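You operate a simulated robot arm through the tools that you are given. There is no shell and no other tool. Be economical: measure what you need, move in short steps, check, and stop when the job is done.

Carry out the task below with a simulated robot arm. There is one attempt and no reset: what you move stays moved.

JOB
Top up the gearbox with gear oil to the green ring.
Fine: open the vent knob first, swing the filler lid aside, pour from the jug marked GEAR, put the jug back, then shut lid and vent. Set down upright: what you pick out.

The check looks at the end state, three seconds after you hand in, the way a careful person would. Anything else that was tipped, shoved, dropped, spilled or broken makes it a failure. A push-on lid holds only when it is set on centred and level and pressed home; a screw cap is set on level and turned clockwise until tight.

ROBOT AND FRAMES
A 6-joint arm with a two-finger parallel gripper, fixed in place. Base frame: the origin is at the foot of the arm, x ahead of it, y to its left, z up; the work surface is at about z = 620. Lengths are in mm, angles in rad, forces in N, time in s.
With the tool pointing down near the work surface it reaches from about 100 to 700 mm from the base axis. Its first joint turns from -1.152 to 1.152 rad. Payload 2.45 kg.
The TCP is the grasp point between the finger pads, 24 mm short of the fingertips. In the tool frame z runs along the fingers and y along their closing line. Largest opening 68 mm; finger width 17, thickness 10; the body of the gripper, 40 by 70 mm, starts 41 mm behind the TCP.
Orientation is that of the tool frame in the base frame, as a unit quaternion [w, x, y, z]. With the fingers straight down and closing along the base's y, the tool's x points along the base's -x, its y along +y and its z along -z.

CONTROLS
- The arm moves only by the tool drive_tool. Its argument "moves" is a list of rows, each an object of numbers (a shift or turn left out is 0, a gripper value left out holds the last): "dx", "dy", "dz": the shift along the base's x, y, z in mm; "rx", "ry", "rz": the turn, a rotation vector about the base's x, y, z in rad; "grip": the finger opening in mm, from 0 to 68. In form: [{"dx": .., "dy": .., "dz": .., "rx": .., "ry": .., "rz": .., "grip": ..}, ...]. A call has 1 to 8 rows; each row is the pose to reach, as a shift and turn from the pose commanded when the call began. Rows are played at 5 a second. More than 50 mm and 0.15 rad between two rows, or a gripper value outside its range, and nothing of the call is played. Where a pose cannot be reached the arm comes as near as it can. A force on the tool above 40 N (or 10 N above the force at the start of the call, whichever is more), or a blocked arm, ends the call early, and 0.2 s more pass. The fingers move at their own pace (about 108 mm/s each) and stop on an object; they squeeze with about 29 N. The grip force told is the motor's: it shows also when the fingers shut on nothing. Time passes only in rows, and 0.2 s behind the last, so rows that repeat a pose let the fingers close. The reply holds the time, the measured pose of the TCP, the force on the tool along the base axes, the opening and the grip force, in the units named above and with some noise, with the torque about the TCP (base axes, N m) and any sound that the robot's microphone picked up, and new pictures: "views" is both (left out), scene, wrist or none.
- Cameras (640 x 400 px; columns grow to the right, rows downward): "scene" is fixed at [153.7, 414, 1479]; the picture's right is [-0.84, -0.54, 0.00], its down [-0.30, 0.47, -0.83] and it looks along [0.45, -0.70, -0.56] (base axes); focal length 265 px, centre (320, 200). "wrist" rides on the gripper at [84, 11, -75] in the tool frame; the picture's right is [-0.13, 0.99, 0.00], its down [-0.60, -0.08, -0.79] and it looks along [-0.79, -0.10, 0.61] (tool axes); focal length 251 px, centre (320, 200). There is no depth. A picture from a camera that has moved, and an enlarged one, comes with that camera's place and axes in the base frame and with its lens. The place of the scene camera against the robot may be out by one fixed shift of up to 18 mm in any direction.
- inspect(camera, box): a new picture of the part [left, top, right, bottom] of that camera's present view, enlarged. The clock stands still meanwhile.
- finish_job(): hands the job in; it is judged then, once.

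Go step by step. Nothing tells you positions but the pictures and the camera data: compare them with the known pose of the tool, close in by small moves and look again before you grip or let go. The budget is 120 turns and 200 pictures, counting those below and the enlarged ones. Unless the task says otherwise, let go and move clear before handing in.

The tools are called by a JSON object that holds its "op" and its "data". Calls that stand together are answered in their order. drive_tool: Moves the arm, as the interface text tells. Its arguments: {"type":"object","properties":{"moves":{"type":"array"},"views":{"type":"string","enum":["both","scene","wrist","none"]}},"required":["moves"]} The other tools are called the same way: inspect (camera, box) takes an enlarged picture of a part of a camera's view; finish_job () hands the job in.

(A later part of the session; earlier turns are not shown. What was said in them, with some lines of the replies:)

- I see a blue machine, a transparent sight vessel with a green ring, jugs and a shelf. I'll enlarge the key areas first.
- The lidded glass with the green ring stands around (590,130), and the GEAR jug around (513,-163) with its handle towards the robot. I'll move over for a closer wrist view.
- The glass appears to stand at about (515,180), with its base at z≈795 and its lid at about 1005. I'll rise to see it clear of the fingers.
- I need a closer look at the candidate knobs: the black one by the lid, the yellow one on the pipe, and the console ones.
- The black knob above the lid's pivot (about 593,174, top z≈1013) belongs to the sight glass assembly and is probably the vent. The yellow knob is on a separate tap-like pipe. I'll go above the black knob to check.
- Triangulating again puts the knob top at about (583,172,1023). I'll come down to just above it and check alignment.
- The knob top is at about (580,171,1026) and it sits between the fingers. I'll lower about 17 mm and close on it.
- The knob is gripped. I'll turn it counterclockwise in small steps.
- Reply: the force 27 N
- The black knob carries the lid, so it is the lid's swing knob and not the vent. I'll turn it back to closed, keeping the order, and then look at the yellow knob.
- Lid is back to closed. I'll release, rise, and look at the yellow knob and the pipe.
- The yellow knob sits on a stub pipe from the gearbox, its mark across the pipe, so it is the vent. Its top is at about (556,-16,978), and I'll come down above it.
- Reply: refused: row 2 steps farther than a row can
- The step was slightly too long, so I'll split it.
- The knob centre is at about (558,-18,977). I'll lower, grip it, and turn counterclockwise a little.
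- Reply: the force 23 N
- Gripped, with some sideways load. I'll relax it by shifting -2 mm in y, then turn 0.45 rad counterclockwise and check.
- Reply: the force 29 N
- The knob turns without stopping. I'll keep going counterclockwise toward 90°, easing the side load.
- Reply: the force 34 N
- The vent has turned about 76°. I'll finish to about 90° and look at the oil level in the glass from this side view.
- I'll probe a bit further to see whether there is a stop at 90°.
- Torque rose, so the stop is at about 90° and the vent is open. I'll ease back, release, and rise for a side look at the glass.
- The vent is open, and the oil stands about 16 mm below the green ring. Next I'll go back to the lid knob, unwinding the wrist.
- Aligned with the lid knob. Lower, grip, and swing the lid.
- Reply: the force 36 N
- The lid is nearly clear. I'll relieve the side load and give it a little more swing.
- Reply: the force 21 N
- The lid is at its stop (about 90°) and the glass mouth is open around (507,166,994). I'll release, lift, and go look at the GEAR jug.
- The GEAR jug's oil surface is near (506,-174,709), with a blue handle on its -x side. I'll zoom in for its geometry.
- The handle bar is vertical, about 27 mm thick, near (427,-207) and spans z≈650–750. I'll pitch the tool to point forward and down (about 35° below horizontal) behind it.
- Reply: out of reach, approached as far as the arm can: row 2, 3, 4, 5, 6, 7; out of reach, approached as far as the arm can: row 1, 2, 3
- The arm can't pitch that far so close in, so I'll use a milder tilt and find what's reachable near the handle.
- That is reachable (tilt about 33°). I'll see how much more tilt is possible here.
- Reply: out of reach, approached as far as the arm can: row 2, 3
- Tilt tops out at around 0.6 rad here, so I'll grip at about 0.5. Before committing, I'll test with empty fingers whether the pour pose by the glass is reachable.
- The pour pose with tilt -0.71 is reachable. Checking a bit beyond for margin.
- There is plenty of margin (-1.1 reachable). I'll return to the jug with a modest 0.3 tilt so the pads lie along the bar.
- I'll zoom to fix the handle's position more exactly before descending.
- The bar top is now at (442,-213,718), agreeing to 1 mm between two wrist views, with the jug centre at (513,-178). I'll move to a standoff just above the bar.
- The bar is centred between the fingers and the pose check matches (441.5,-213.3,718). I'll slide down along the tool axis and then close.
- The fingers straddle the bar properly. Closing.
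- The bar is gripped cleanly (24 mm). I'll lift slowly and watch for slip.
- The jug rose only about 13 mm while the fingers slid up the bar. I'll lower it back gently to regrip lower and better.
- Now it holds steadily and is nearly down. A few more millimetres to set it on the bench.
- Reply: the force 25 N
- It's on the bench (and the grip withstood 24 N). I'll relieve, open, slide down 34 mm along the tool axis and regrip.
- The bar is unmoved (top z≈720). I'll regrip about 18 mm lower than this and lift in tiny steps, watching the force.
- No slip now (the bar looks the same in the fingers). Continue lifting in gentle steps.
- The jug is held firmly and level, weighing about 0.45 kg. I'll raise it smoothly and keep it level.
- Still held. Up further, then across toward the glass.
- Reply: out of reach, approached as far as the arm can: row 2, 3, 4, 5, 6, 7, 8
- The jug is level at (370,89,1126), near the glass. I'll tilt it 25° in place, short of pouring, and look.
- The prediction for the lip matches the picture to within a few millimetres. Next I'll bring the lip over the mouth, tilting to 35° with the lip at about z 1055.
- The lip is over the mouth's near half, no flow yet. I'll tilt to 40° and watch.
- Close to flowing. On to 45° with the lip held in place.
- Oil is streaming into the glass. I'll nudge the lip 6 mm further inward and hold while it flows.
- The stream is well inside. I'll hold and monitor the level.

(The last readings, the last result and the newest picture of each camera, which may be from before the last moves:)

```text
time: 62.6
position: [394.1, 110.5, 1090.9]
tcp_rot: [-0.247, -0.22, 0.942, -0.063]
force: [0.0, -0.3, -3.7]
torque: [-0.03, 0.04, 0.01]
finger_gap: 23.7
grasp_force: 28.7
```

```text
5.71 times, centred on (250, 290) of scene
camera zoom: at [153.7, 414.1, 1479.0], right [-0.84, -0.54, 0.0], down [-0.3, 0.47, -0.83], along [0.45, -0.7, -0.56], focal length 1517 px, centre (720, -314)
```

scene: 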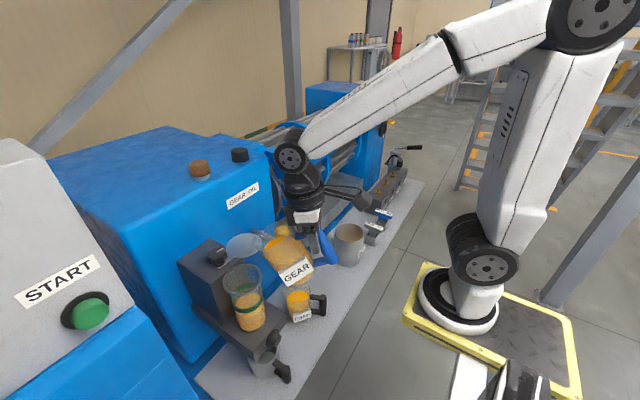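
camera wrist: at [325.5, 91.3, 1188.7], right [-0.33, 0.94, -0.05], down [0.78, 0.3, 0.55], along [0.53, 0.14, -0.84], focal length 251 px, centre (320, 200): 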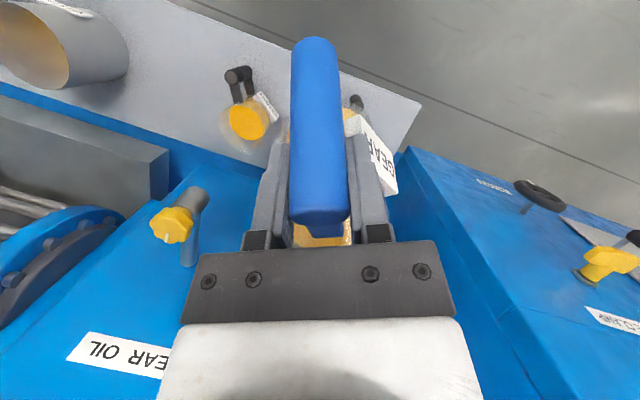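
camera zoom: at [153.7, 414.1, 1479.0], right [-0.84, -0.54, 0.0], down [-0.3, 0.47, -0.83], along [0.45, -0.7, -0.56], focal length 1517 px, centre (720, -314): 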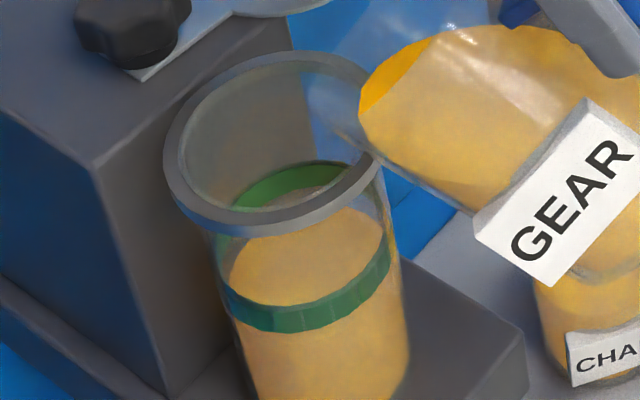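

The flow at this tilt has tapered off, and about 15 mm is still needed. Tilt another 3.5°, keeping the lip fixed.

{"op": "drive_tool", "data": {"moves": [{"dx": 1.6, "dy": 0.8, "dz": 3.5, "rx": -0.013, "ry": 0.027}, {"dx": 3.3, "dy": 1.6, "dz": 7, "rx": -0.027, "ry": 0.054}, {"dx": 3.3, "dy": 1.6, "dz": 7, "rx": -0.027, "ry": 0.054}, {"dx": 3.3, "dy": 1.6, "dz": 7, "rx": -0.027, "ry": 0.054}], "views": "none"}}

{"op": "inspect", "data": {"camera": "scene", "box": [225, 255, 275, 325]}}

```text
time: 63.6
position: [397.9, 112.6, 1099.9]
tcp_rot: [-0.276, -0.219, 0.933, -0.07]
force: [-0.2, 0.5, -3.5]
torque: [0.02, 0.0, 0.0]
finger_gap: 23.6
grasp_force: 29.3
```

```text
5.71 times, centred on (250, 290) of scene
camera zoom: at [153.7, 414.1, 1479.0], right [-0.84, -0.54, 0.0], down [-0.3, 0.47, -0.83], along [0.45, -0.7, -0.56], focal length 1517 px, centre (720, -314)
```

zoom: 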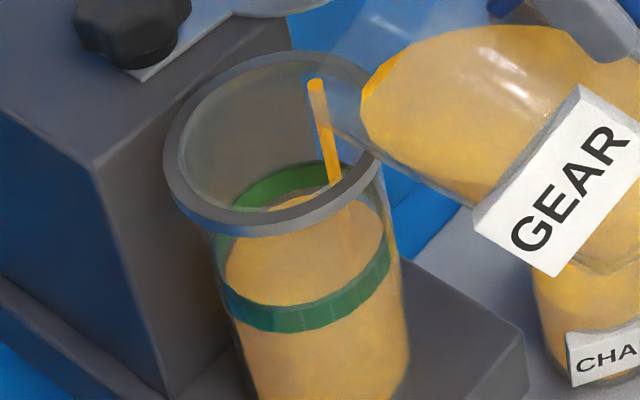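

Level is rising. Hold a little and check again.

{"op": "drive_tool", "data": {"moves": [{}, {}, {}, {}], "views": "none"}}

{"op": "inspect", "data": {"camera": "scene", "box": [225, 255, 275, 325]}}

```text
time: 64.6
position: [398.1, 111.9, 1097.6]
tcp_rot: [-0.275, -0.219, 0.934, -0.069]
force: [0.2, 0.2, -4.4]
torque: [-0.04, 0.06, -0.05]
finger_gap: 23.5
grasp_force: 28.9
```

```text
5.71 times, centred on (250, 290) of scene
camera zoom: at [153.7, 414.1, 1479.0], right [-0.84, -0.54, 0.0], down [-0.3, 0.47, -0.83], along [0.45, -0.7, -0.56], focal length 1517 px, centre (720, -314)
```

zoom: 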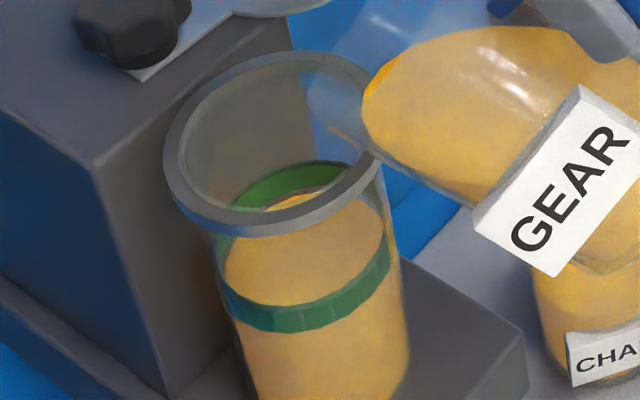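

The oil is now at the ring's lower edge. One more small tilt (about 2.3°) for the remaining 6 mm.

{"op": "drive_tool", "data": {"moves": [{"dx": 1, "dy": 0.5, "dz": 2.3, "rx": -0.009, "ry": 0.018}, {"dx": 2, "dy": 1, "dz": 4.6, "rx": -0.018, "ry": 0.036}, {"dx": 2, "dy": 1, "dz": 4.6, "rx": -0.018, "ry": 0.036}, {"dx": 2, "dy": 1, "dz": 4.6, "rx": -0.018, "ry": 0.036}, {"dx": 2, "dy": 1, "dz": 4.6, "rx": -0.018, "ry": 0.036}], "views": "none"}}

{"op": "inspect", "data": {"camera": "scene", "box": [225, 255, 275, 325]}}

```text
time: 65.8
position: [399.7, 112.3, 1103.2]
tcp_rot: [-0.294, -0.217, 0.928, -0.073]
force: [0.6, 0.6, -3.0]
torque: [0.03, 0.0, 0.01]
finger_gap: 23.6
grasp_force: 29.1
```

```text
5.71 times, centred on (250, 290) of scene
camera zoom: at [153.7, 414.1, 1479.0], right [-0.84, -0.54, 0.0], down [-0.3, 0.47, -0.83], along [0.45, -0.7, -0.56], focal length 1517 px, centre (720, -314)
```

zoom: 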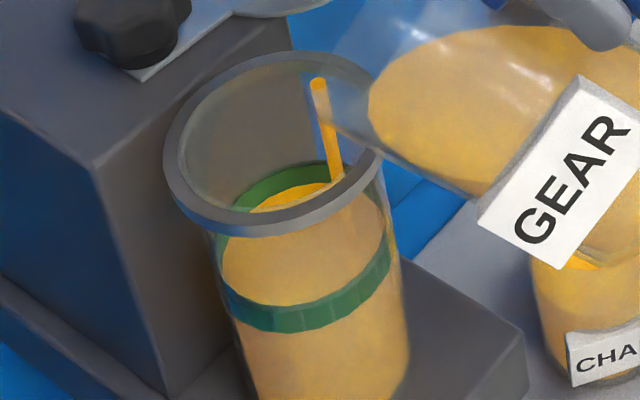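

Still flowing; the level is entering the ring. Two more short waits, then check.

{"op": "drive_tool", "data": {"moves": [{}, {}], "views": "none"}}

{"op": "inspect", "data": {"camera": "scene", "box": [235, 270, 265, 310]}}

```text
time: 66.4
position: [400.3, 112.6, 1102.3]
tcp_rot: [-0.295, -0.217, 0.928, -0.073]
force: [-0.7, 0.5, -3.7]
torque: [-0.02, 0.05, 0.02]
finger_gap: 23.4
grasp_force: 28.6
```

```text
10.00 times, centred on (250, 290) of scene
camera zoom: at [153.7, 414.1, 1479.0], right [-0.84, -0.54, 0.0], down [-0.3, 0.47, -0.83], along [0.45, -0.7, -0.56], focal length 2654 px, centre (1020, -700)
```

zoom: 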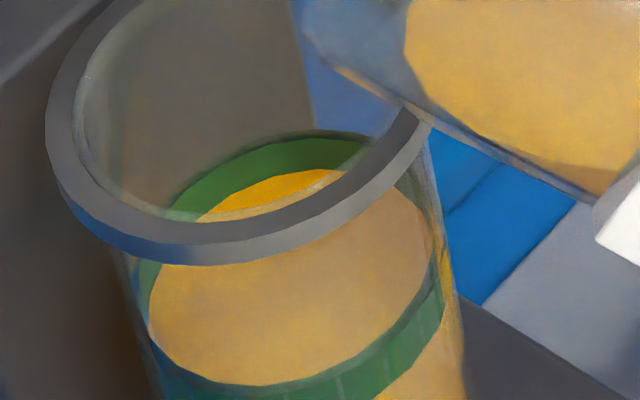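

The oil is about 4 mm up a 14 mm band. I'll add a touch more (about 1.2° tilt) to reach mid-ring.

{"op": "drive_tool", "data": {"moves": [{"dx": 1, "dy": 0.5, "dz": 2.3, "rx": -0.009, "ry": 0.019}, {"dx": 1, "dy": 0.5, "dz": 2.3, "rx": -0.009, "ry": 0.019}, {"dx": 1, "dy": 0.5, "dz": 2.3, "rx": -0.009, "ry": 0.019}, {"dx": 1, "dy": 0.5, "dz": 2.3, "rx": -0.009, "ry": 0.019}, {"dx": 1, "dy": 0.5, "dz": 2.3, "rx": -0.009, "ry": 0.019}], "views": "none"}}

{"op": "inspect", "data": {"camera": "scene", "box": [235, 270, 265, 310]}}

```text
time: 67.6
position: [400.3, 113.7, 1103.8]
tcp_rot: [-0.303, -0.217, 0.925, -0.075]
force: [0.1, 0.4, -2.9]
torque: [-0.01, 0.02, 0.02]
finger_gap: 23.7
grasp_force: 28.9
```

```text
10.00 times, centred on (250, 290) of scene
camera zoom: at [153.7, 414.1, 1479.0], right [-0.84, -0.54, 0.0], down [-0.3, 0.47, -0.83], along [0.45, -0.7, -0.56], focal length 2654 px, centre (1020, -700)
```

zoom: 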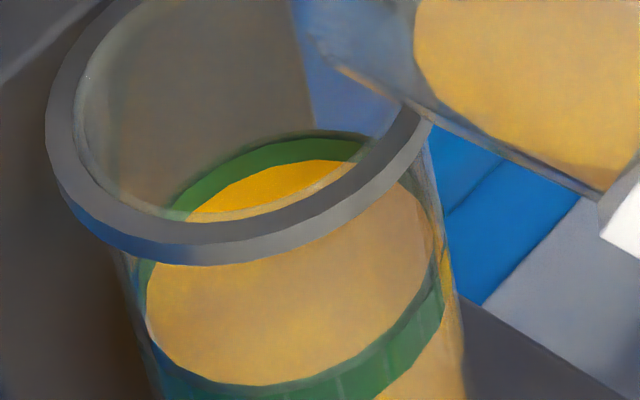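

The level is at the middle of the ring and the flow has stopped. I'll tilt back while rising clear.

{"op": "drive_tool", "data": {"moves": [{"dx": -4, "dy": -3, "dz": 10, "rx": 0.049, "ry": -0.099}, {"dx": -12, "dy": -10, "dz": 20, "rx": 0.098, "ry": -0.197}, {"dx": -22, "dy": -18, "dz": 26, "rx": 0.15, "ry": -0.302}, {"dx": -31, "dy": -26, "dz": 30, "rx": 0.208, "ry": -0.42}], "views": "none"}}

{"op": "inspect", "data": {"camera": "scene", "box": [200, 200, 320, 340]}}

```text
time: 68.6
position: [369.2, 86.8, 1135.4]
tcp_rot: [-0.081, -0.226, 0.971, -0.023]
force: [0.3, -0.5, -4.5]
torque: [-0.06, 0.06, 0.02]
finger_gap: 23.8
grasp_force: 28.9
```

```text
2.86 times, centred on (260, 270) of scene
camera zoom: at [153.7, 414.1, 1479.0], right [-0.84, -0.54, 0.0], down [-0.3, 0.47, -0.83], along [0.45, -0.7, -0.56], focal length 758 px, centre (491, 0)
```

zoom: 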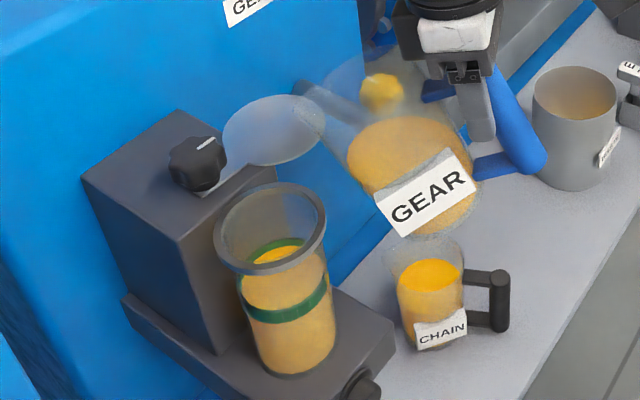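

Clean. I'll level the jug while moving back toward its place.

{"op": "drive_tool", "data": {"moves": [{"dx": 1, "dy": -8, "rx": 0.03, "ry": -0.06}, {"dx": 3, "dy": -30, "rx": 0.072, "ry": -0.145}, {"dx": 6, "dy": -58, "rx": 0.115, "ry": -0.232}, {"dx": 10, "dy": -88, "rx": 0.154, "ry": -0.31}, {"dx": 15, "dy": -118, "rx": 0.182, "ry": -0.367}, {"dx": 20, "dy": -148, "rx": 0.193, "ry": -0.39}, {"dx": 26, "dy": -176, "rx": 0.193, "ry": -0.39}, {"dx": 32, "dy": -200, "dz": -5, "rx": 0.193, "ry": -0.39}], "views": "wrist"}}

```text
time: 70.4
position: [402.0, -115.4, 1130.2]
tcp_rot: [0.132, -0.224, 0.965, 0.026]
force: [0.4, -1.6, -3.3]
torque: [-0.05, 0.18, 0.03]
finger_gap: 23.5
grasp_force: 29.1
camera wrist: at [304.8, -147.7, 1179.7], right [-0.32, 0.95, 0.03], down [0.37, 0.1, 0.93], along [0.87, 0.31, -0.38], focal length 251 px, centre (320, 200)
```

wrist: 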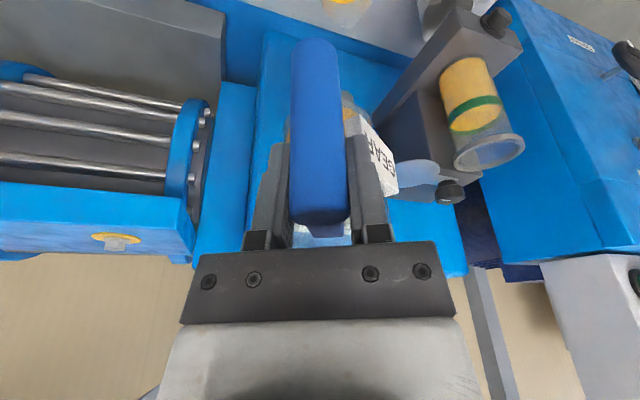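

Orientation is exactly as at pick-up. Descending toward the original spot (447,-211).

{"op": "drive_tool", "data": {"moves": [{"dx": 3, "dy": -10, "dz": -6}, {"dx": 10, "dy": -26, "dz": -25}, {"dx": 18, "dy": -44, "dz": -55}, {"dx": 26, "dy": -62, "dz": -88}, {"dx": 34, "dy": -78, "dz": -122}, {"dx": 40, "dy": -88, "dz": -156}, {"dx": 44, "dy": -94, "dz": -190}, {"dx": 45, "dy": -96, "dz": -215}], "views": "none"}}

{"op": "drive_tool", "data": {"moves": [{"dz": -15}, {"dz": -40}, {"dz": -70}, {"dz": -100}, {"dz": -128}, {"dz": -150}, {"dz": -165}, {"dz": -175}], "views": "wrist"}}

{"op": "inspect", "data": {"camera": "scene", "box": [290, 200, 400, 320]}}

```text
time: 72.2
position: [446.9, -208.8, 916.4]
tcp_rot: [0.131, -0.224, 0.965, 0.026]
force: [0.0, -0.1, -4.1]
torque: [-0.09, 0.16, -0.03]
finger_gap: 24.1
grasp_force: 29.1
```

```text
time: 74.0
position: [445.4, -209.2, 741.1]
tcp_rot: [0.131, -0.223, 0.966, 0.026]
force: [0.6, -0.6, -3.4]
torque: [-0.05, 0.15, -0.01]
finger_gap: 23.6
grasp_force: 28.4
camera wrist: at [349.1, -242.7, 790.8], right [-0.32, 0.95, 0.03], down [0.37, 0.1, 0.93], along [0.87, 0.31, -0.38], focal length 251 px, centre (320, 200)
```

wrist: 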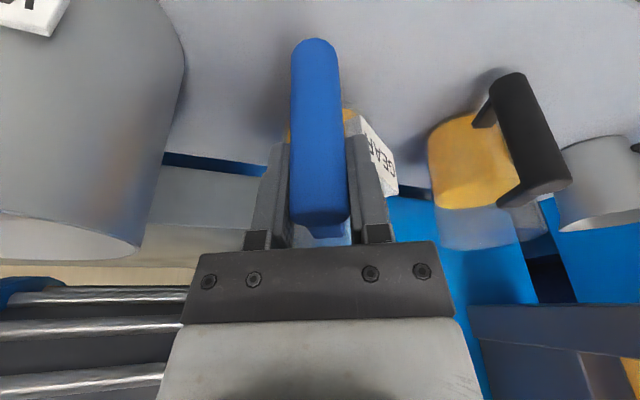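

```text
3.33 times, centred on (345, 260) of scene
camera zoom: at [153.7, 414.0, 1479.0], right [-0.84, -0.54, 0.0], down [-0.3, 0.47, -0.83], along [0.45, -0.7, -0.56], focal length 885 px, centre (237, 0)
```

zoom: 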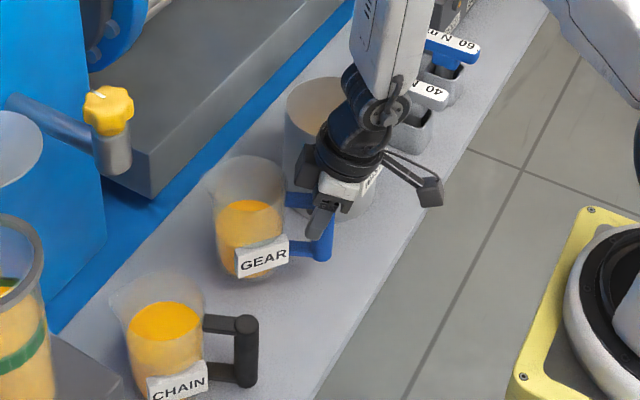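

It hangs upright about 33 mm above the bench. Lowering 29 mm, then feeling for contact.

{"op": "drive_tool", "data": {"moves": [{"dx": 1, "dy": -1, "dz": -8}, {"dx": 1, "dy": -1, "dz": -18}, {"dx": 1, "dy": -1, "dz": -26}, {"dx": 1, "dy": -1, "dz": -30}, {"dx": 1, "dy": -1, "dz": -31}, {"dx": 1, "dy": -1, "dz": -32}], "views": "none"}}

```text
time: 75.4
position: [447.3, -209.8, 708.3]
tcp_rot: [0.13, -0.225, 0.965, 0.026]
force: [-1.2, -0.4, -3.0]
torque: [-0.07, 0.18, -0.02]
finger_gap: 23.7
grasp_force: 29.2
```

{"op": "drive_tool", "data": {"moves": [{"dz": -0.7}, {"dz": -1.4}], "views": "none"}}

```text
time: 76.0
position: [447.1, -210.9, 707.2]
tcp_rot: [0.132, -0.225, 0.965, 0.027]
force: [-1.7, 1.1, 2.1]
torque: [0.36, -0.11, 0.18]
finger_gap: 23.7
grasp_force: 28.7
```

Contact with the bench is felt. A hair lower, then release.

{"op": "drive_tool", "data": {"moves": [{"dz": -0.5}, {"dz": -0.5, "grip": 30}, {"dz": -0.5, "grip": 50}, {"dz": -0.5, "grip": 68}, {"dz": -0.5, "grip": 68}], "views": "wrist"}}

{"op": "inspect", "data": {"camera": "scene", "box": [290, 200, 400, 320]}}

```text
time: 77.2
position: [447.7, -211.0, 705.1]
tcp_rot: [0.131, -0.224, 0.965, 0.026]
force: [0.8, 0.3, 0.4]
torque: [-0.01, 0.04, -0.02]
finger_gap: 68.2
grasp_force: 0.1
camera wrist: at [351.4, -244.3, 756.9], right [-0.32, 0.95, 0.03], down [0.37, 0.1, 0.93], along [0.87, 0.31, -0.38], focal length 251 px, centre (320, 200)
```

wrist: 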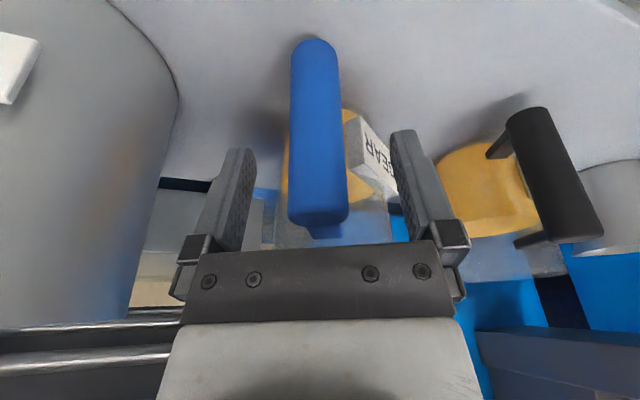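

```text
3.33 times, centred on (345, 260) of scene
camera zoom: at [153.7, 414.0, 1479.0], right [-0.84, -0.54, 0.0], down [-0.3, 0.47, -0.83], along [0.45, -0.7, -0.56], focal length 885 px, centre (237, 0)
```

zoom: 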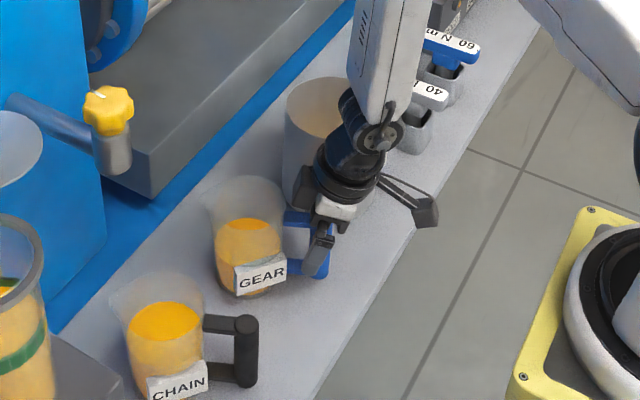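

The jug stands upright in its place. I'll back out along the tool axis, rise and straighten.

{"op": "drive_tool", "data": {"moves": [{"dx": -8, "dy": -4, "dz": 28}, {"dx": -16, "dy": -8, "dz": 57}, {"dx": -26, "dy": -13, "dz": 95}, {"dx": -26, "dy": -13, "dz": 140}, {"dx": -26, "dy": -13, "dz": 185, "rx": -0.03, "ry": 0.06}, {"dx": -26, "dy": -13, "dz": 230, "rx": -0.06, "ry": 0.12}, {"dx": -26, "dy": -13, "dz": 275, "rx": -0.09, "ry": 0.18}, {"dx": -26, "dy": -13, "dz": 320, "rx": -0.12, "ry": 0.242}], "views": "both"}}

```text
time: 79.0
position: [419.5, -223.9, 1027.4]
tcp_rot: [-0.002, -0.227, 0.974, -0.005]
force: [1.2, 0.7, 0.4]
torque: [0.01, 0.01, -0.02]
finger_gap: 67.8
grasp_force: 0.1
camera wrist: at [338.8, -248.7, 1102.5], right [-0.32, 0.95, -0.01], down [0.58, 0.2, 0.79], along [0.75, 0.25, -0.61], focal length 251 px, centre (320, 200)
```

scene: 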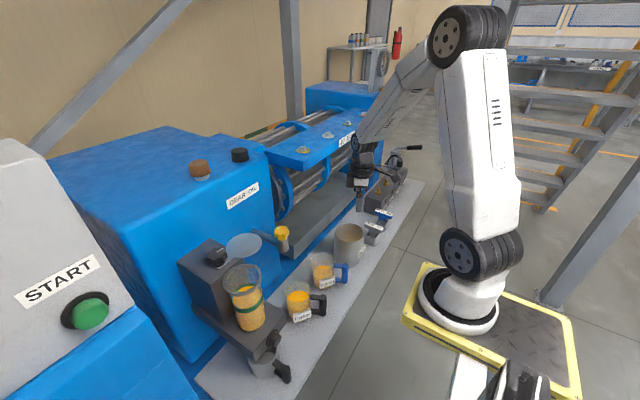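
wrist: 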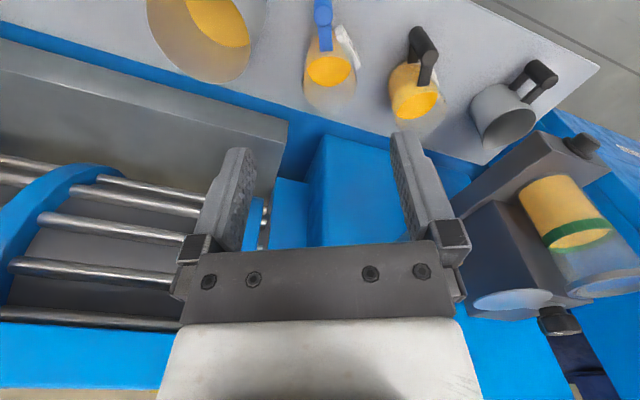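

Now back to the lid knob at (584,166), with the wrist turned about 1.54 rad to match the open lid.

{"op": "drive_tool", "data": {"moves": [{"dz": 30, "dy": 25, "rz": 0.13}, {"dz": 60, "dy": 55, "dx": 8, "rz": 0.26}, {"dz": 80, "dy": 90, "dx": 20, "rz": 0.39}, {"dz": 90, "dy": 130, "dx": 35, "rz": 0.52}, {"dz": 95, "dy": 170, "dx": 50, "rz": 0.65}, {"dz": 95, "dy": 210, "dx": 68, "rz": 0.78}, {"dz": 95, "dy": 250, "dx": 86, "rz": 0.91}, {"dz": 95, "dy": 290, "dx": 104, "rz": 1.04}], "views": "none"}}

{"op": "drive_tool", "data": {"moves": [{"dy": 32, "dx": 20, "rz": 0.02}, {"dy": 65, "dx": 40, "dz": -10, "rz": 0.04}, {"dy": 100, "dx": 61, "dz": -30, "rz": 0.04}, {"dy": 100, "dx": 61, "dz": -67, "rz": 0.04}], "views": "wrist"}}

{"op": "inspect", "data": {"camera": "scene", "box": [180, 200, 300, 340]}}

```text
time: 80.8
position: [526.8, 67.7, 1124.6]
tcp_rot: [0.001, -0.681, 0.732, -0.004]
force: [-0.1, 0.1, 0.1]
torque: [-0.02, 0.01, 0.01]
finger_gap: 68.0
grasp_force: 0.0
```

```text
time: 81.8
position: [588.6, 166.8, 1055.7]
tcp_rot: [0.003, -0.695, 0.719, -0.005]
force: [-0.2, -0.5, -1.0]
torque: [-0.03, -0.02, 0.0]
finger_gap: 67.8
grasp_force: 0.1
camera wrist: at [573.4, 84.6, 1131.8], right [-0.99, 0.16, -0.01], down [0.09, 0.6, 0.79], along [0.13, 0.78, -0.61], focal length 251 px, centre (320, 200)
```

wrist: 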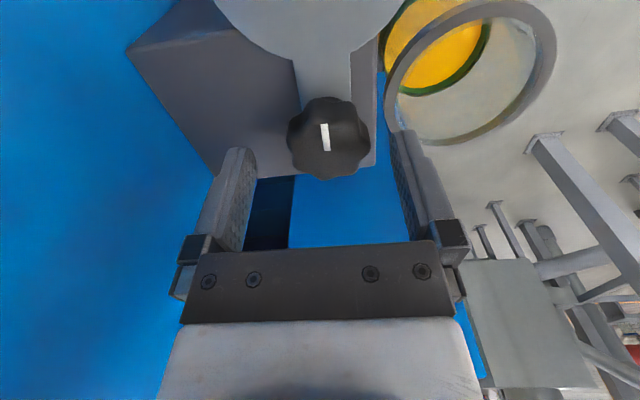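

```text
2.86 times, centred on (240, 270) of scene
camera zoom: at [153.7, 414.1, 1479.0], right [-0.84, -0.54, 0.0], down [-0.3, 0.47, -0.83], along [0.45, -0.7, -0.56], focal length 758 px, centre (549, 0)
```

zoom: 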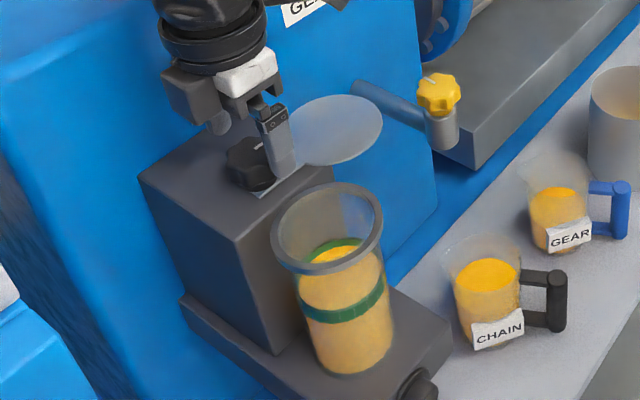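

Aligned to within 3 mm. Shift, lower, and grip.

{"op": "drive_tool", "data": {"moves": [{"dx": -3, "dz": -10}, {"dx": -3, "dz": -20}, {"dx": -3, "dz": -20, "grip": 30}, {"dx": -3, "dz": -20, "grip": 30}], "views": "wrist"}}

```text
time: 82.8
position: [585.5, 166.1, 1034.3]
tcp_rot: [0.003, -0.695, 0.719, -0.005]
force: [-0.8, 0.6, 0.3]
torque: [0.08, 0.21, -0.01]
finger_gap: 41.5
grasp_force: 44.6
camera wrist: at [569.9, 83.9, 1110.7], right [-0.99, 0.16, -0.01], down [0.09, 0.6, 0.79], along [0.13, 0.78, -0.61], focal length 251 px, centre (320, 200)
```

wrist: 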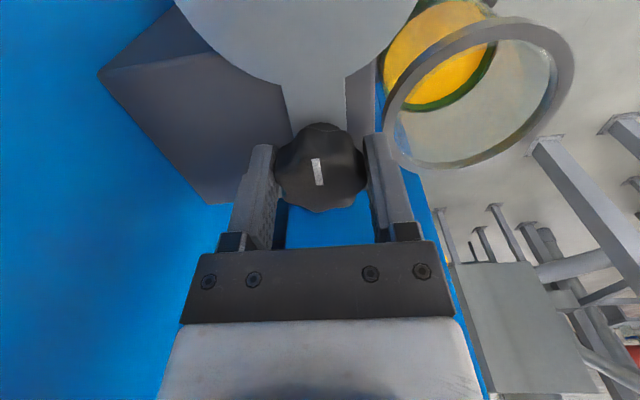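

Well centred with no side load. Swinging the lid back clockwise.

{"op": "drive_tool", "data": {"moves": [{"rz": -0.13}, {"rz": -0.26}, {"rz": -0.39}, {"rz": -0.52}, {"rz": -0.65}, {"rz": -0.78}], "views": "none"}}

{"op": "drive_tool", "data": {"moves": [{"rz": -0.13}, {"rz": -0.26}, {"rz": -0.39}, {"rz": -0.52}, {"rz": -0.64}, {"rz": -0.72}], "views": "wrist"}}

{"op": "inspect", "data": {"camera": "scene", "box": [180, 220, 300, 320]}}

```text
time: 84.2
position: [583.3, 167.4, 1035.1]
tcp_rot: [0.0, -0.368, 0.93, -0.005]
force: [-14.7, 4.0, 8.8]
torque: [0.7, -0.4, 0.06]
finger_gap: 41.5
grasp_force: 44.9
```

```text
time: 85.6
position: [582.4, 169.8, 1034.9]
tcp_rot: [-0.002, -0.019, 1.0, -0.004]
force: [-22.7, 23.1, 13.2]
torque: [0.46, 0.66, 0.11]
finger_gap: 41.6
grasp_force: 45.0
camera wrist: at [497.0, 178.9, 1110.8], right [0.09, 1.0, -0.01], down [0.61, -0.05, 0.79], along [0.79, -0.08, -0.61], focal length 251 px, centre (320, 200)
```

wrist: 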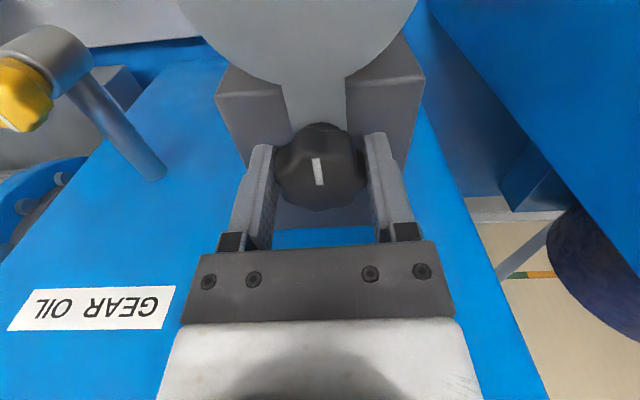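

```text
4.00 times, centred on (240, 270) of scene
camera zoom: at [152.8, 414.7, 1479.0], right [-0.84, -0.54, 0.0], down [-0.3, 0.47, -0.83], along [0.45, -0.7, -0.56], focal length 1062 px, centre (640, -80)
```

zoom: 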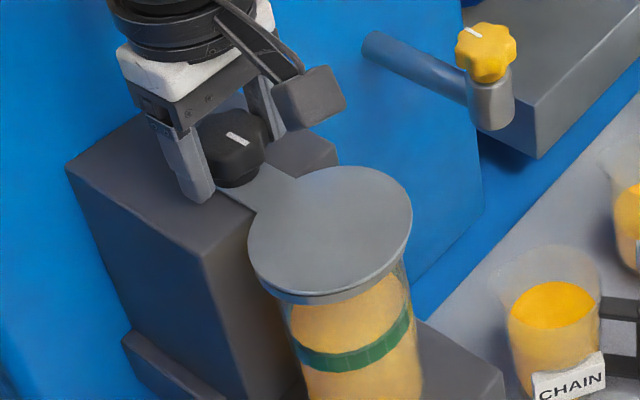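

Nearly closed (0.04 rad left). I'll relieve the side load and turn to the stop.

{"op": "drive_tool", "data": {"moves": [{"dx": -1, "dy": 2}, {"dx": -2, "dy": 3, "rz": -0.04}, {"dx": -2, "dy": 3, "rz": -0.08}], "views": "none"}}

{"op": "inspect", "data": {"camera": "scene", "box": [180, 220, 300, 320]}}

```text
time: 86.4
position: [582.5, 170.0, 1033.6]
tcp_rot: [0.001, 0.021, 1.0, -0.005]
force: [-4.5, 15.5, 5.7]
torque: [0.54, -0.34, 0.65]
finger_gap: 41.5
grasp_force: 45.0
```

```text
4.00 times, centred on (240, 270) of scene
camera zoom: at [153.4, 414.4, 1478.9], right [-0.84, -0.54, 0.0], down [-0.3, 0.47, -0.83], along [0.45, -0.7, -0.56], focal length 1062 px, centre (640, -80)
```

zoom: 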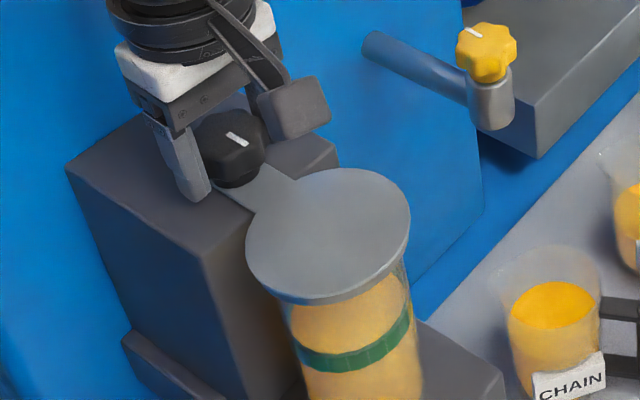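

At the closed stop. I'll release, rise, and go to the vent knob with the wrist turned 1.58 rad.

{"op": "drive_tool", "data": {"moves": [{"rz": 0.03, "dy": -1}, {"rz": 0.04, "dy": -1, "grip": 68}, {"rz": 0.04, "dy": -1, "grip": 68}, {"rz": 0.04, "dz": 40}, {"rz": 0.15, "dz": 80}, {"rz": 0.29, "dz": 80, "dy": -30, "dx": -4}, {"rz": 0.43, "dz": 80, "dy": -60, "dx": -8}, {"rz": 0.57, "dz": 80, "dy": -90, "dx": -12}], "views": "none"}}

{"op": "drive_tool", "data": {"moves": [{"rz": 0.14, "dy": -25}, {"rz": 0.28, "dy": -50, "dx": -3}, {"rz": 0.42, "dy": -75, "dx": -6}, {"rz": 0.56, "dy": -101, "dx": -9}, {"rz": 0.7, "dy": -101, "dx": -9, "dz": -25}, {"rz": 0.84, "dy": -101, "dx": -9, "dz": -55}, {"rz": 0.98, "dy": -101, "dx": -9, "dz": -80}, {"rz": 1.05, "dy": -101, "dx": -9, "dz": -100}], "views": "wrist"}}

{"op": "inspect", "data": {"camera": "scene", "box": [180, 190, 320, 320]}}

```text
time: 88.2
position: [568.3, 77.6, 1115.0]
tcp_rot: [-0.001, -0.262, 0.965, -0.004]
force: [0.3, -0.6, -0.2]
torque: [0.0, -0.02, -0.01]
finger_gap: 67.9
grasp_force: 0.0
```

```text
time: 90.0
position: [559.8, -21.0, 1015.3]
tcp_rot: [-0.001, 0.711, -0.704, 0.005]
force: [0.6, -0.6, -0.1]
torque: [-0.07, 0.02, -0.01]
finger_gap: 67.9
grasp_force: 0.1
camera wrist: at [549.3, -103.9, 1090.7], right [-0.99, 0.12, -0.01], down [0.07, 0.61, 0.79], along [0.1, 0.79, -0.61], focal length 251 px, centre (320, 200)
```

wrist: 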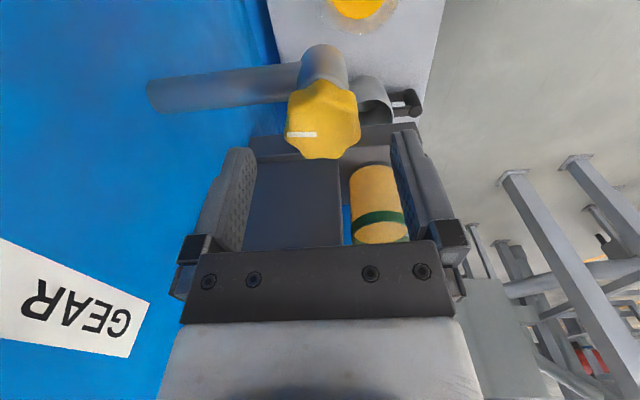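

```text
3.08 times, centred on (250, 255) of scene
camera zoom: at [153.7, 414.0, 1479.0], right [-0.84, -0.54, 0.0], down [-0.3, 0.47, -0.83], along [0.45, -0.7, -0.56], focal length 817 px, centre (535, 31)
```

zoom: 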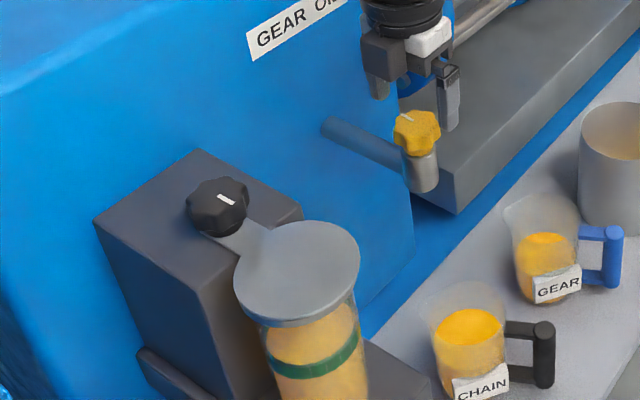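

Lid is closed as at the start. The vent knob is centred, so lower, grip, and turn clockwise.

{"op": "inspect", "data": {"camera": "wrist", "box": [330, 150, 420, 250]}}

{"op": "drive_tool", "data": {"moves": [{"dx": -1, "dz": -15}, {"dx": -1, "dz": -31}, {"dx": -1, "dz": -31, "grip": 30}, {"dx": -1, "dz": -31, "grip": 30}], "views": "wrist"}}

```text
4.00 times, centred on (375, 200) of wrist
camera zoom: at [549.3, -103.9, 1090.7], right [-0.99, 0.12, -0.01], down [0.07, 0.61, 0.79], along [0.1, 0.79, -0.61], focal length 1006 px, centre (100, 200)
```

zoom: 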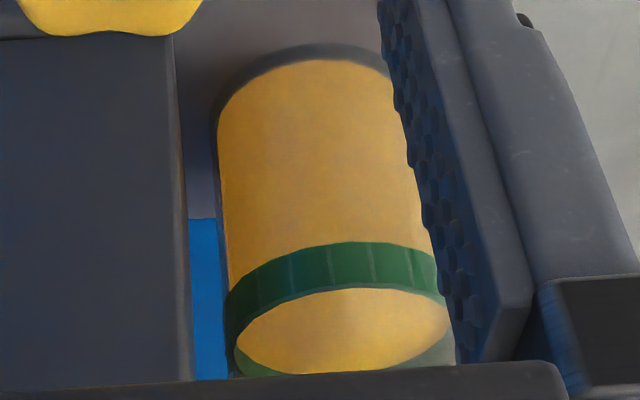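

```text
time: 91.0
position: [559.4, -21.9, 983.7]
tcp_rot: [-0.001, 0.71, -0.705, 0.005]
force: [1.4, 0.3, 1.4]
torque: [-0.06, 0.33, -0.03]
finger_gap: 41.1
grasp_force: 45.0
camera wrist: at [548.3, -104.8, 1060.0], right [-0.99, 0.12, -0.01], down [0.07, 0.61, 0.79], along [0.1, 0.79, -0.61], focal length 251 px, centre (320, 200)
```

wrist: 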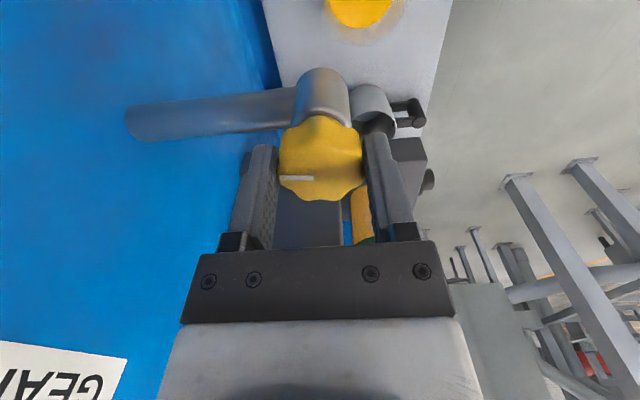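

The oil level sits within the ring. Closing the vent clockwise.

{"op": "drive_tool", "data": {"moves": [{"rz": -0.13}, {"rz": -0.26}, {"rz": -0.39}, {"rz": -0.52}, {"rz": -0.65}, {"rz": -0.78}], "views": "none"}}

{"op": "drive_tool", "data": {"moves": [{"dy": 1, "rz": -0.13}, {"dy": 1, "rz": -0.26}, {"dy": 1, "rz": -0.39}, {"dy": 1, "rz": -0.52}, {"dy": 1, "rz": -0.65}, {"dy": 1, "rz": -0.76}], "views": "wrist"}}

{"op": "inspect", "data": {"camera": "scene", "box": [230, 190, 340, 280]}}

```text
time: 92.4
position: [558.7, -22.3, 983.7]
tcp_rot: [0.002, -0.387, 0.922, -0.005]
force: [-6.8, -5.7, 11.8]
torque: [0.35, -0.1, 0.04]
finger_gap: 41.3
grasp_force: 45.3
```

```text
time: 93.8
position: [559.5, -19.8, 984.0]
tcp_rot: [0.0, -0.02, 1.0, -0.004]
force: [-0.4, -4.4, 8.6]
torque: [0.24, 0.24, 0.79]
finger_gap: 41.7
grasp_force: 45.2
camera wrist: at [474.9, -10.8, 1059.5], right [0.09, 1.0, -0.01], down [0.61, -0.05, 0.79], along [0.79, -0.08, -0.61], focal length 251 px, centre (320, 200)
```

wrist: 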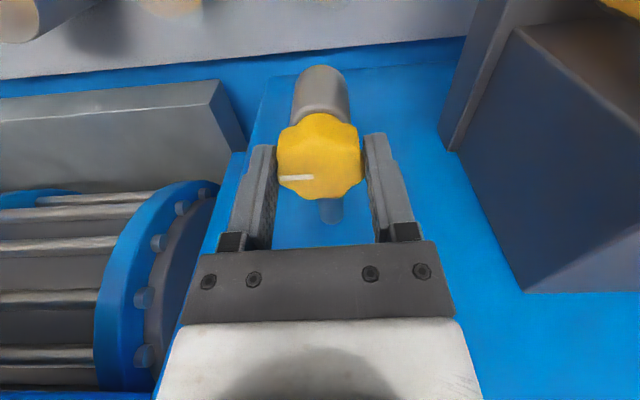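

```text
4.44 times, centred on (285, 235) of scene
camera zoom: at [153.5, 413.9, 1479.1], right [-0.84, -0.54, 0.0], down [-0.3, 0.47, -0.83], along [0.45, -0.7, -0.56], focal length 1180 px, centre (476, 44)
```

zoom: 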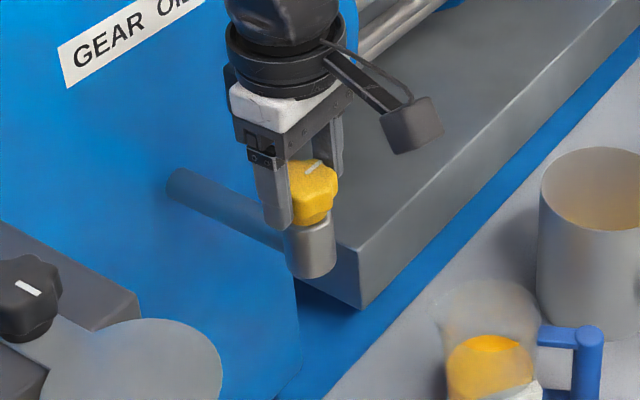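

The closing stop is felt (torque 0.8). A tiny extra nudge, then release, rise and retreat.

{"op": "drive_tool", "data": {"moves": [{"rz": -0.03}, {"rz": 0.0}, {"rz": 0.01, "grip": 68}, {"rz": 0.01, "grip": 68}, {"rz": 0.01, "dz": 40}, {"rz": 0.01, "dz": 85}, {"rz": 0.01, "dz": 125, "dx": -25}, {"rz": 0.01, "dz": 160, "dx": -60}], "views": "both"}}

{"op": "inspect", "data": {"camera": "scene", "box": [190, 200, 360, 380]}}

{"op": "inspect", "data": {"camera": "scene", "box": [200, 230, 290, 310]}}

```text
time: 95.6
position: [501.4, -20.5, 1144.8]
tcp_rot: [-0.001, -0.024, 1.0, -0.005]
force: [0.6, -0.1, -0.5]
torque: [-0.02, -0.04, 0.01]
finger_gap: 68.1
grasp_force: 0.0
camera wrist: at [415.6, -11.7, 1221.1], right [0.08, 1.0, -0.01], down [0.61, -0.04, 0.79], along [0.79, -0.07, -0.61], focal length 251 px, centre (320, 200)
```

scene: 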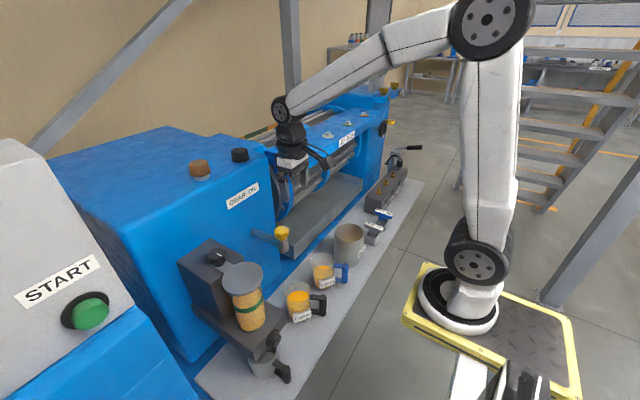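
wrist: 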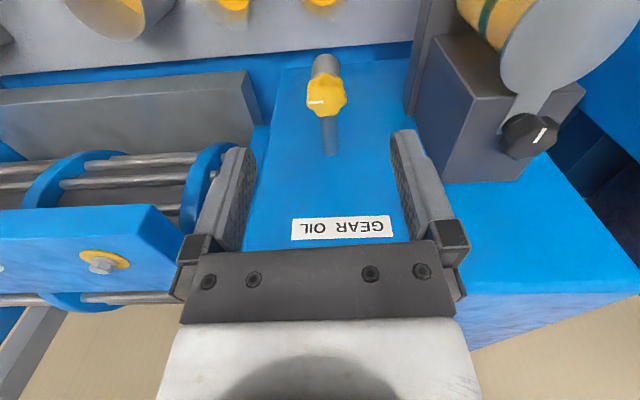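

```text
2.22 times, centred on (275, 290) of scene
camera zoom: at [153.7, 414.0, 1479.0], right [-0.84, -0.54, 0.0], down [-0.3, 0.47, -0.83], along [0.45, -0.7, -0.56], focal length 590 px, centre (420, 0)
```

zoom: 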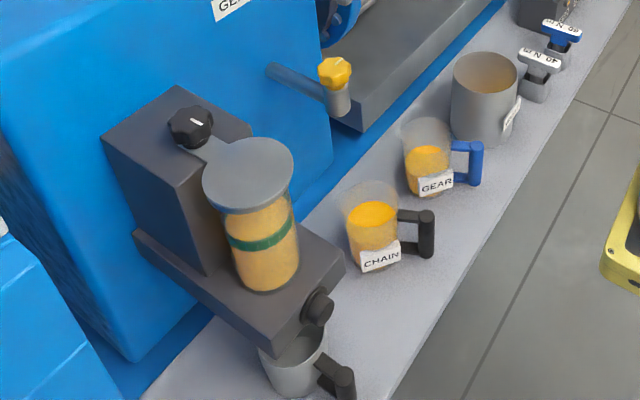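

```text
5.00 times, centred on (245, 270) of scene
camera zoom: at [153.7, 414.0, 1479.0], right [-0.84, -0.54, 0.0], down [-0.3, 0.47, -0.83], along [0.45, -0.7, -0.56], focal length 1327 px, centre (695, -150)
```

zoom: 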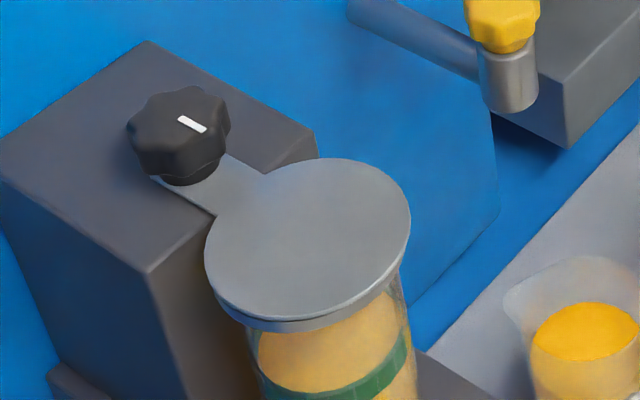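

The scene looks right; I'll compare lid and knob angle precisely with the starting picture.

{"op": "inspect", "data": {"camera": "scene", "box": [195, 230, 275, 300]}}

{"op": "inspect", "data": {"camera": "scene", "box": [240, 210, 310, 260]}}

```text
5.71 times, centred on (235, 265) of scene
camera zoom: at [153.7, 414.0, 1479.0], right [-0.84, -0.54, 0.0], down [-0.3, 0.47, -0.83], along [0.45, -0.7, -0.56], focal length 1517 px, centre (806, -171)
```

zoom: 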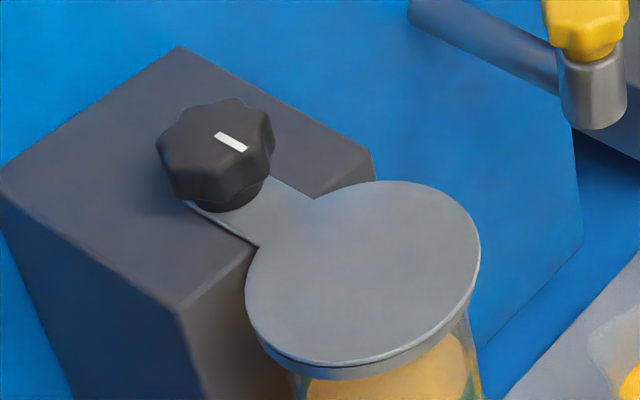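

```text
8.00 times, centred on (275, 235) of scene
camera zoom: at [153.7, 414.0, 1479.0], right [-0.84, -0.54, 0.0], down [-0.3, 0.47, -0.83], along [0.45, -0.7, -0.56], focal length 2123 px, centre (680, -80)
```

zoom: 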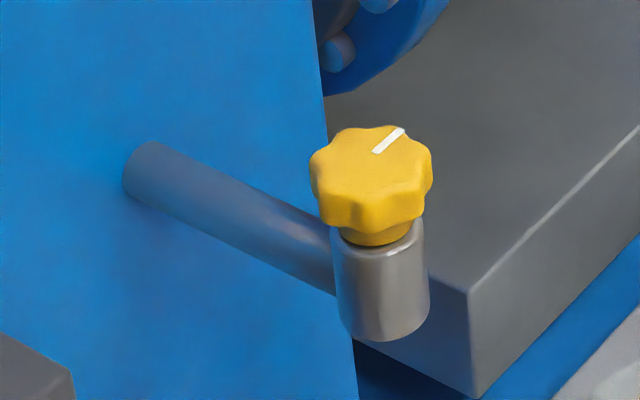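

The vent matches the start exactly, but the lid is about 2° short of closed. I'll return to the lid knob and turn it fully to the stop.

{"op": "drive_tool", "data": {"moves": [{"dx": 16, "dy": 38}, {"dx": 33, "dy": 76}, {"dx": 50, "dy": 114}, {"dx": 66, "dy": 152}, {"dx": 82, "dy": 188, "dz": -20}, {"dx": 82, "dy": 188, "dz": -55}, {"dx": 82, "dy": 188, "dz": -88}], "views": "wrist"}}

```text
time: 97.2
position: [581.5, 166.3, 1055.2]
tcp_rot: [0.0, -0.024, 1.0, -0.004]
force: [-0.5, -0.7, 0.0]
torque: [0.0, 0.01, -0.02]
finger_gap: 68.0
grasp_force: 0.0
camera wrist: at [496.8, 174.8, 1130.8], right [0.08, 1.0, -0.01], down [0.61, -0.04, 0.79], along [0.79, -0.07, -0.61], focal length 251 px, centre (320, 200)
```

wrist: 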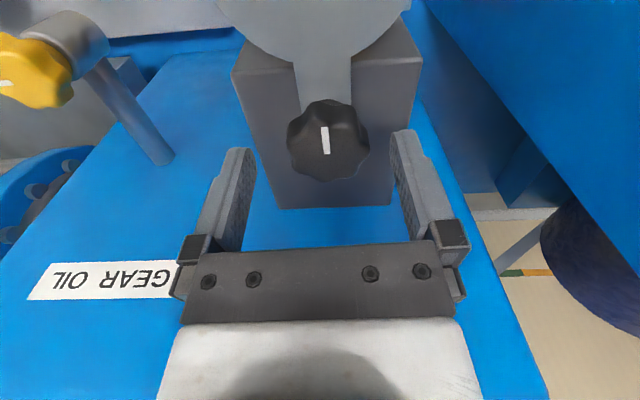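

Shift +3 mm in y, grip, and turn clockwise firmly to the stop; release there without backing off.

{"op": "drive_tool", "data": {"moves": [{"dx": 2, "dy": 3, "dz": -10}, {"dx": 2, "dy": 3, "dz": -19}, {"dx": 2, "dy": 3, "dz": -19, "grip": 30}, {"dx": 2, "dy": 3, "dz": -19, "grip": 30}, {"dx": 2, "dy": 3, "dz": -19, "rz": -0.05}, {"dx": 2, "dy": 3, "dz": -19, "rz": -0.1}], "views": "none"}}

{"op": "inspect", "data": {"camera": "scene", "box": [195, 230, 275, 300]}}

```text
time: 98.6
position: [583.4, 169.6, 1036.4]
tcp_rot: [-0.001, 0.025, 1.0, -0.005]
force: [2.9, -4.1, -2.3]
torque: [0.33, 0.06, 0.65]
finger_gap: 41.5
grasp_force: 45.0
```

```text
5.71 times, centred on (235, 265) of scene
camera zoom: at [153.8, 413.9, 1479.1], right [-0.84, -0.54, 0.0], down [-0.3, 0.47, -0.83], along [0.45, -0.7, -0.56], focal length 1517 px, centre (806, -171)
```

zoom: 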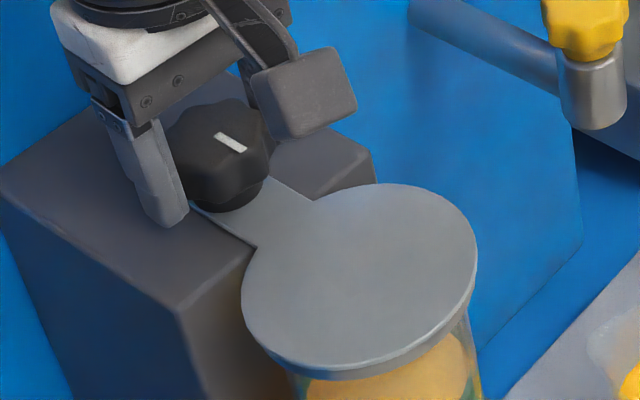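

The lid outline now matches the start exactly. Release and rise.

{"op": "drive_tool", "data": {"moves": [{"grip": 68}, {"grip": 68}, {"dz": 30}, {"dz": 70}, {"dz": 110, "dx": -30}, {"dz": 140, "dx": -65}, {"dz": 150, "dx": -110}], "views": "scene"}}

{"op": "inspect", "data": {"camera": "scene", "box": [195, 230, 275, 300]}}

{"op": "inspect", "data": {"camera": "wrist", "box": [240, 0, 460, 150]}}

```text
time: 100.2
position: [472.6, 171.3, 1188.7]
tcp_rot: [-0.002, 0.027, 1.0, -0.005]
force: [-0.1, 0.6, -0.1]
torque: [0.02, 0.01, -0.03]
finger_gap: 67.9
grasp_force: 0.0
```

scene: 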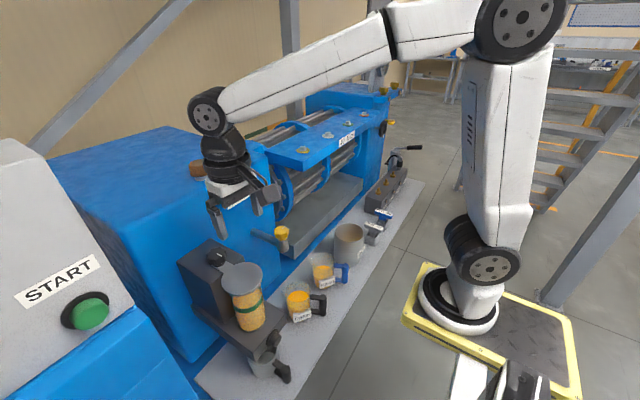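

```text
5.71 times, centred on (235, 265) of scene
camera zoom: at [153.7, 414.0, 1479.0], right [-0.84, -0.54, 0.0], down [-0.3, 0.47, -0.83], along [0.45, -0.7, -0.56], focal length 1517 px, centre (806, -171)
```

zoom: 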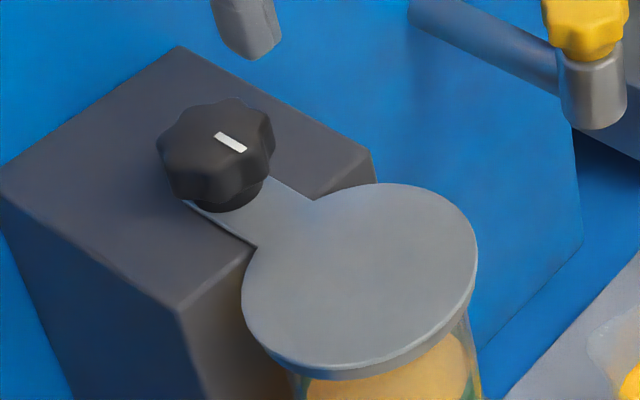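

```text
2.67 times, centred on (350, 75) of wrist
camera zoom: at [388.4, 188.4, 1264.6], right [0.18, 0.98, -0.01], down [0.6, -0.1, 0.79], along [0.78, -0.15, -0.61], focal length 670 px, centre (240, 533)
```

zoom: 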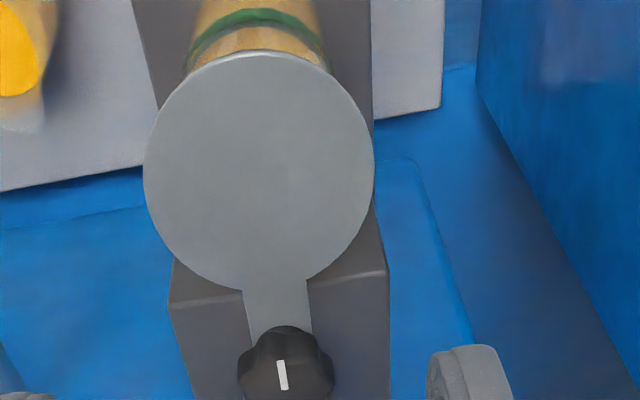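

The lid sits fully closed as at the start, the vent is shut, the level is in the green ring, and the GEAR jug stands upright in its place. Nothing else has moved, so I'm handing in.

{"op": "finish_job", "data": {}}

```text
The job is handed in.
```

The gearbox is topped up to about the middle of the green ring with oil from the GEAR jug. The jug is back upright in its place, the lid and vent are shut, and I saw no spills.

I first took the black lid knob for the vent. That swung the lid partly open and back once before I opened the vent.
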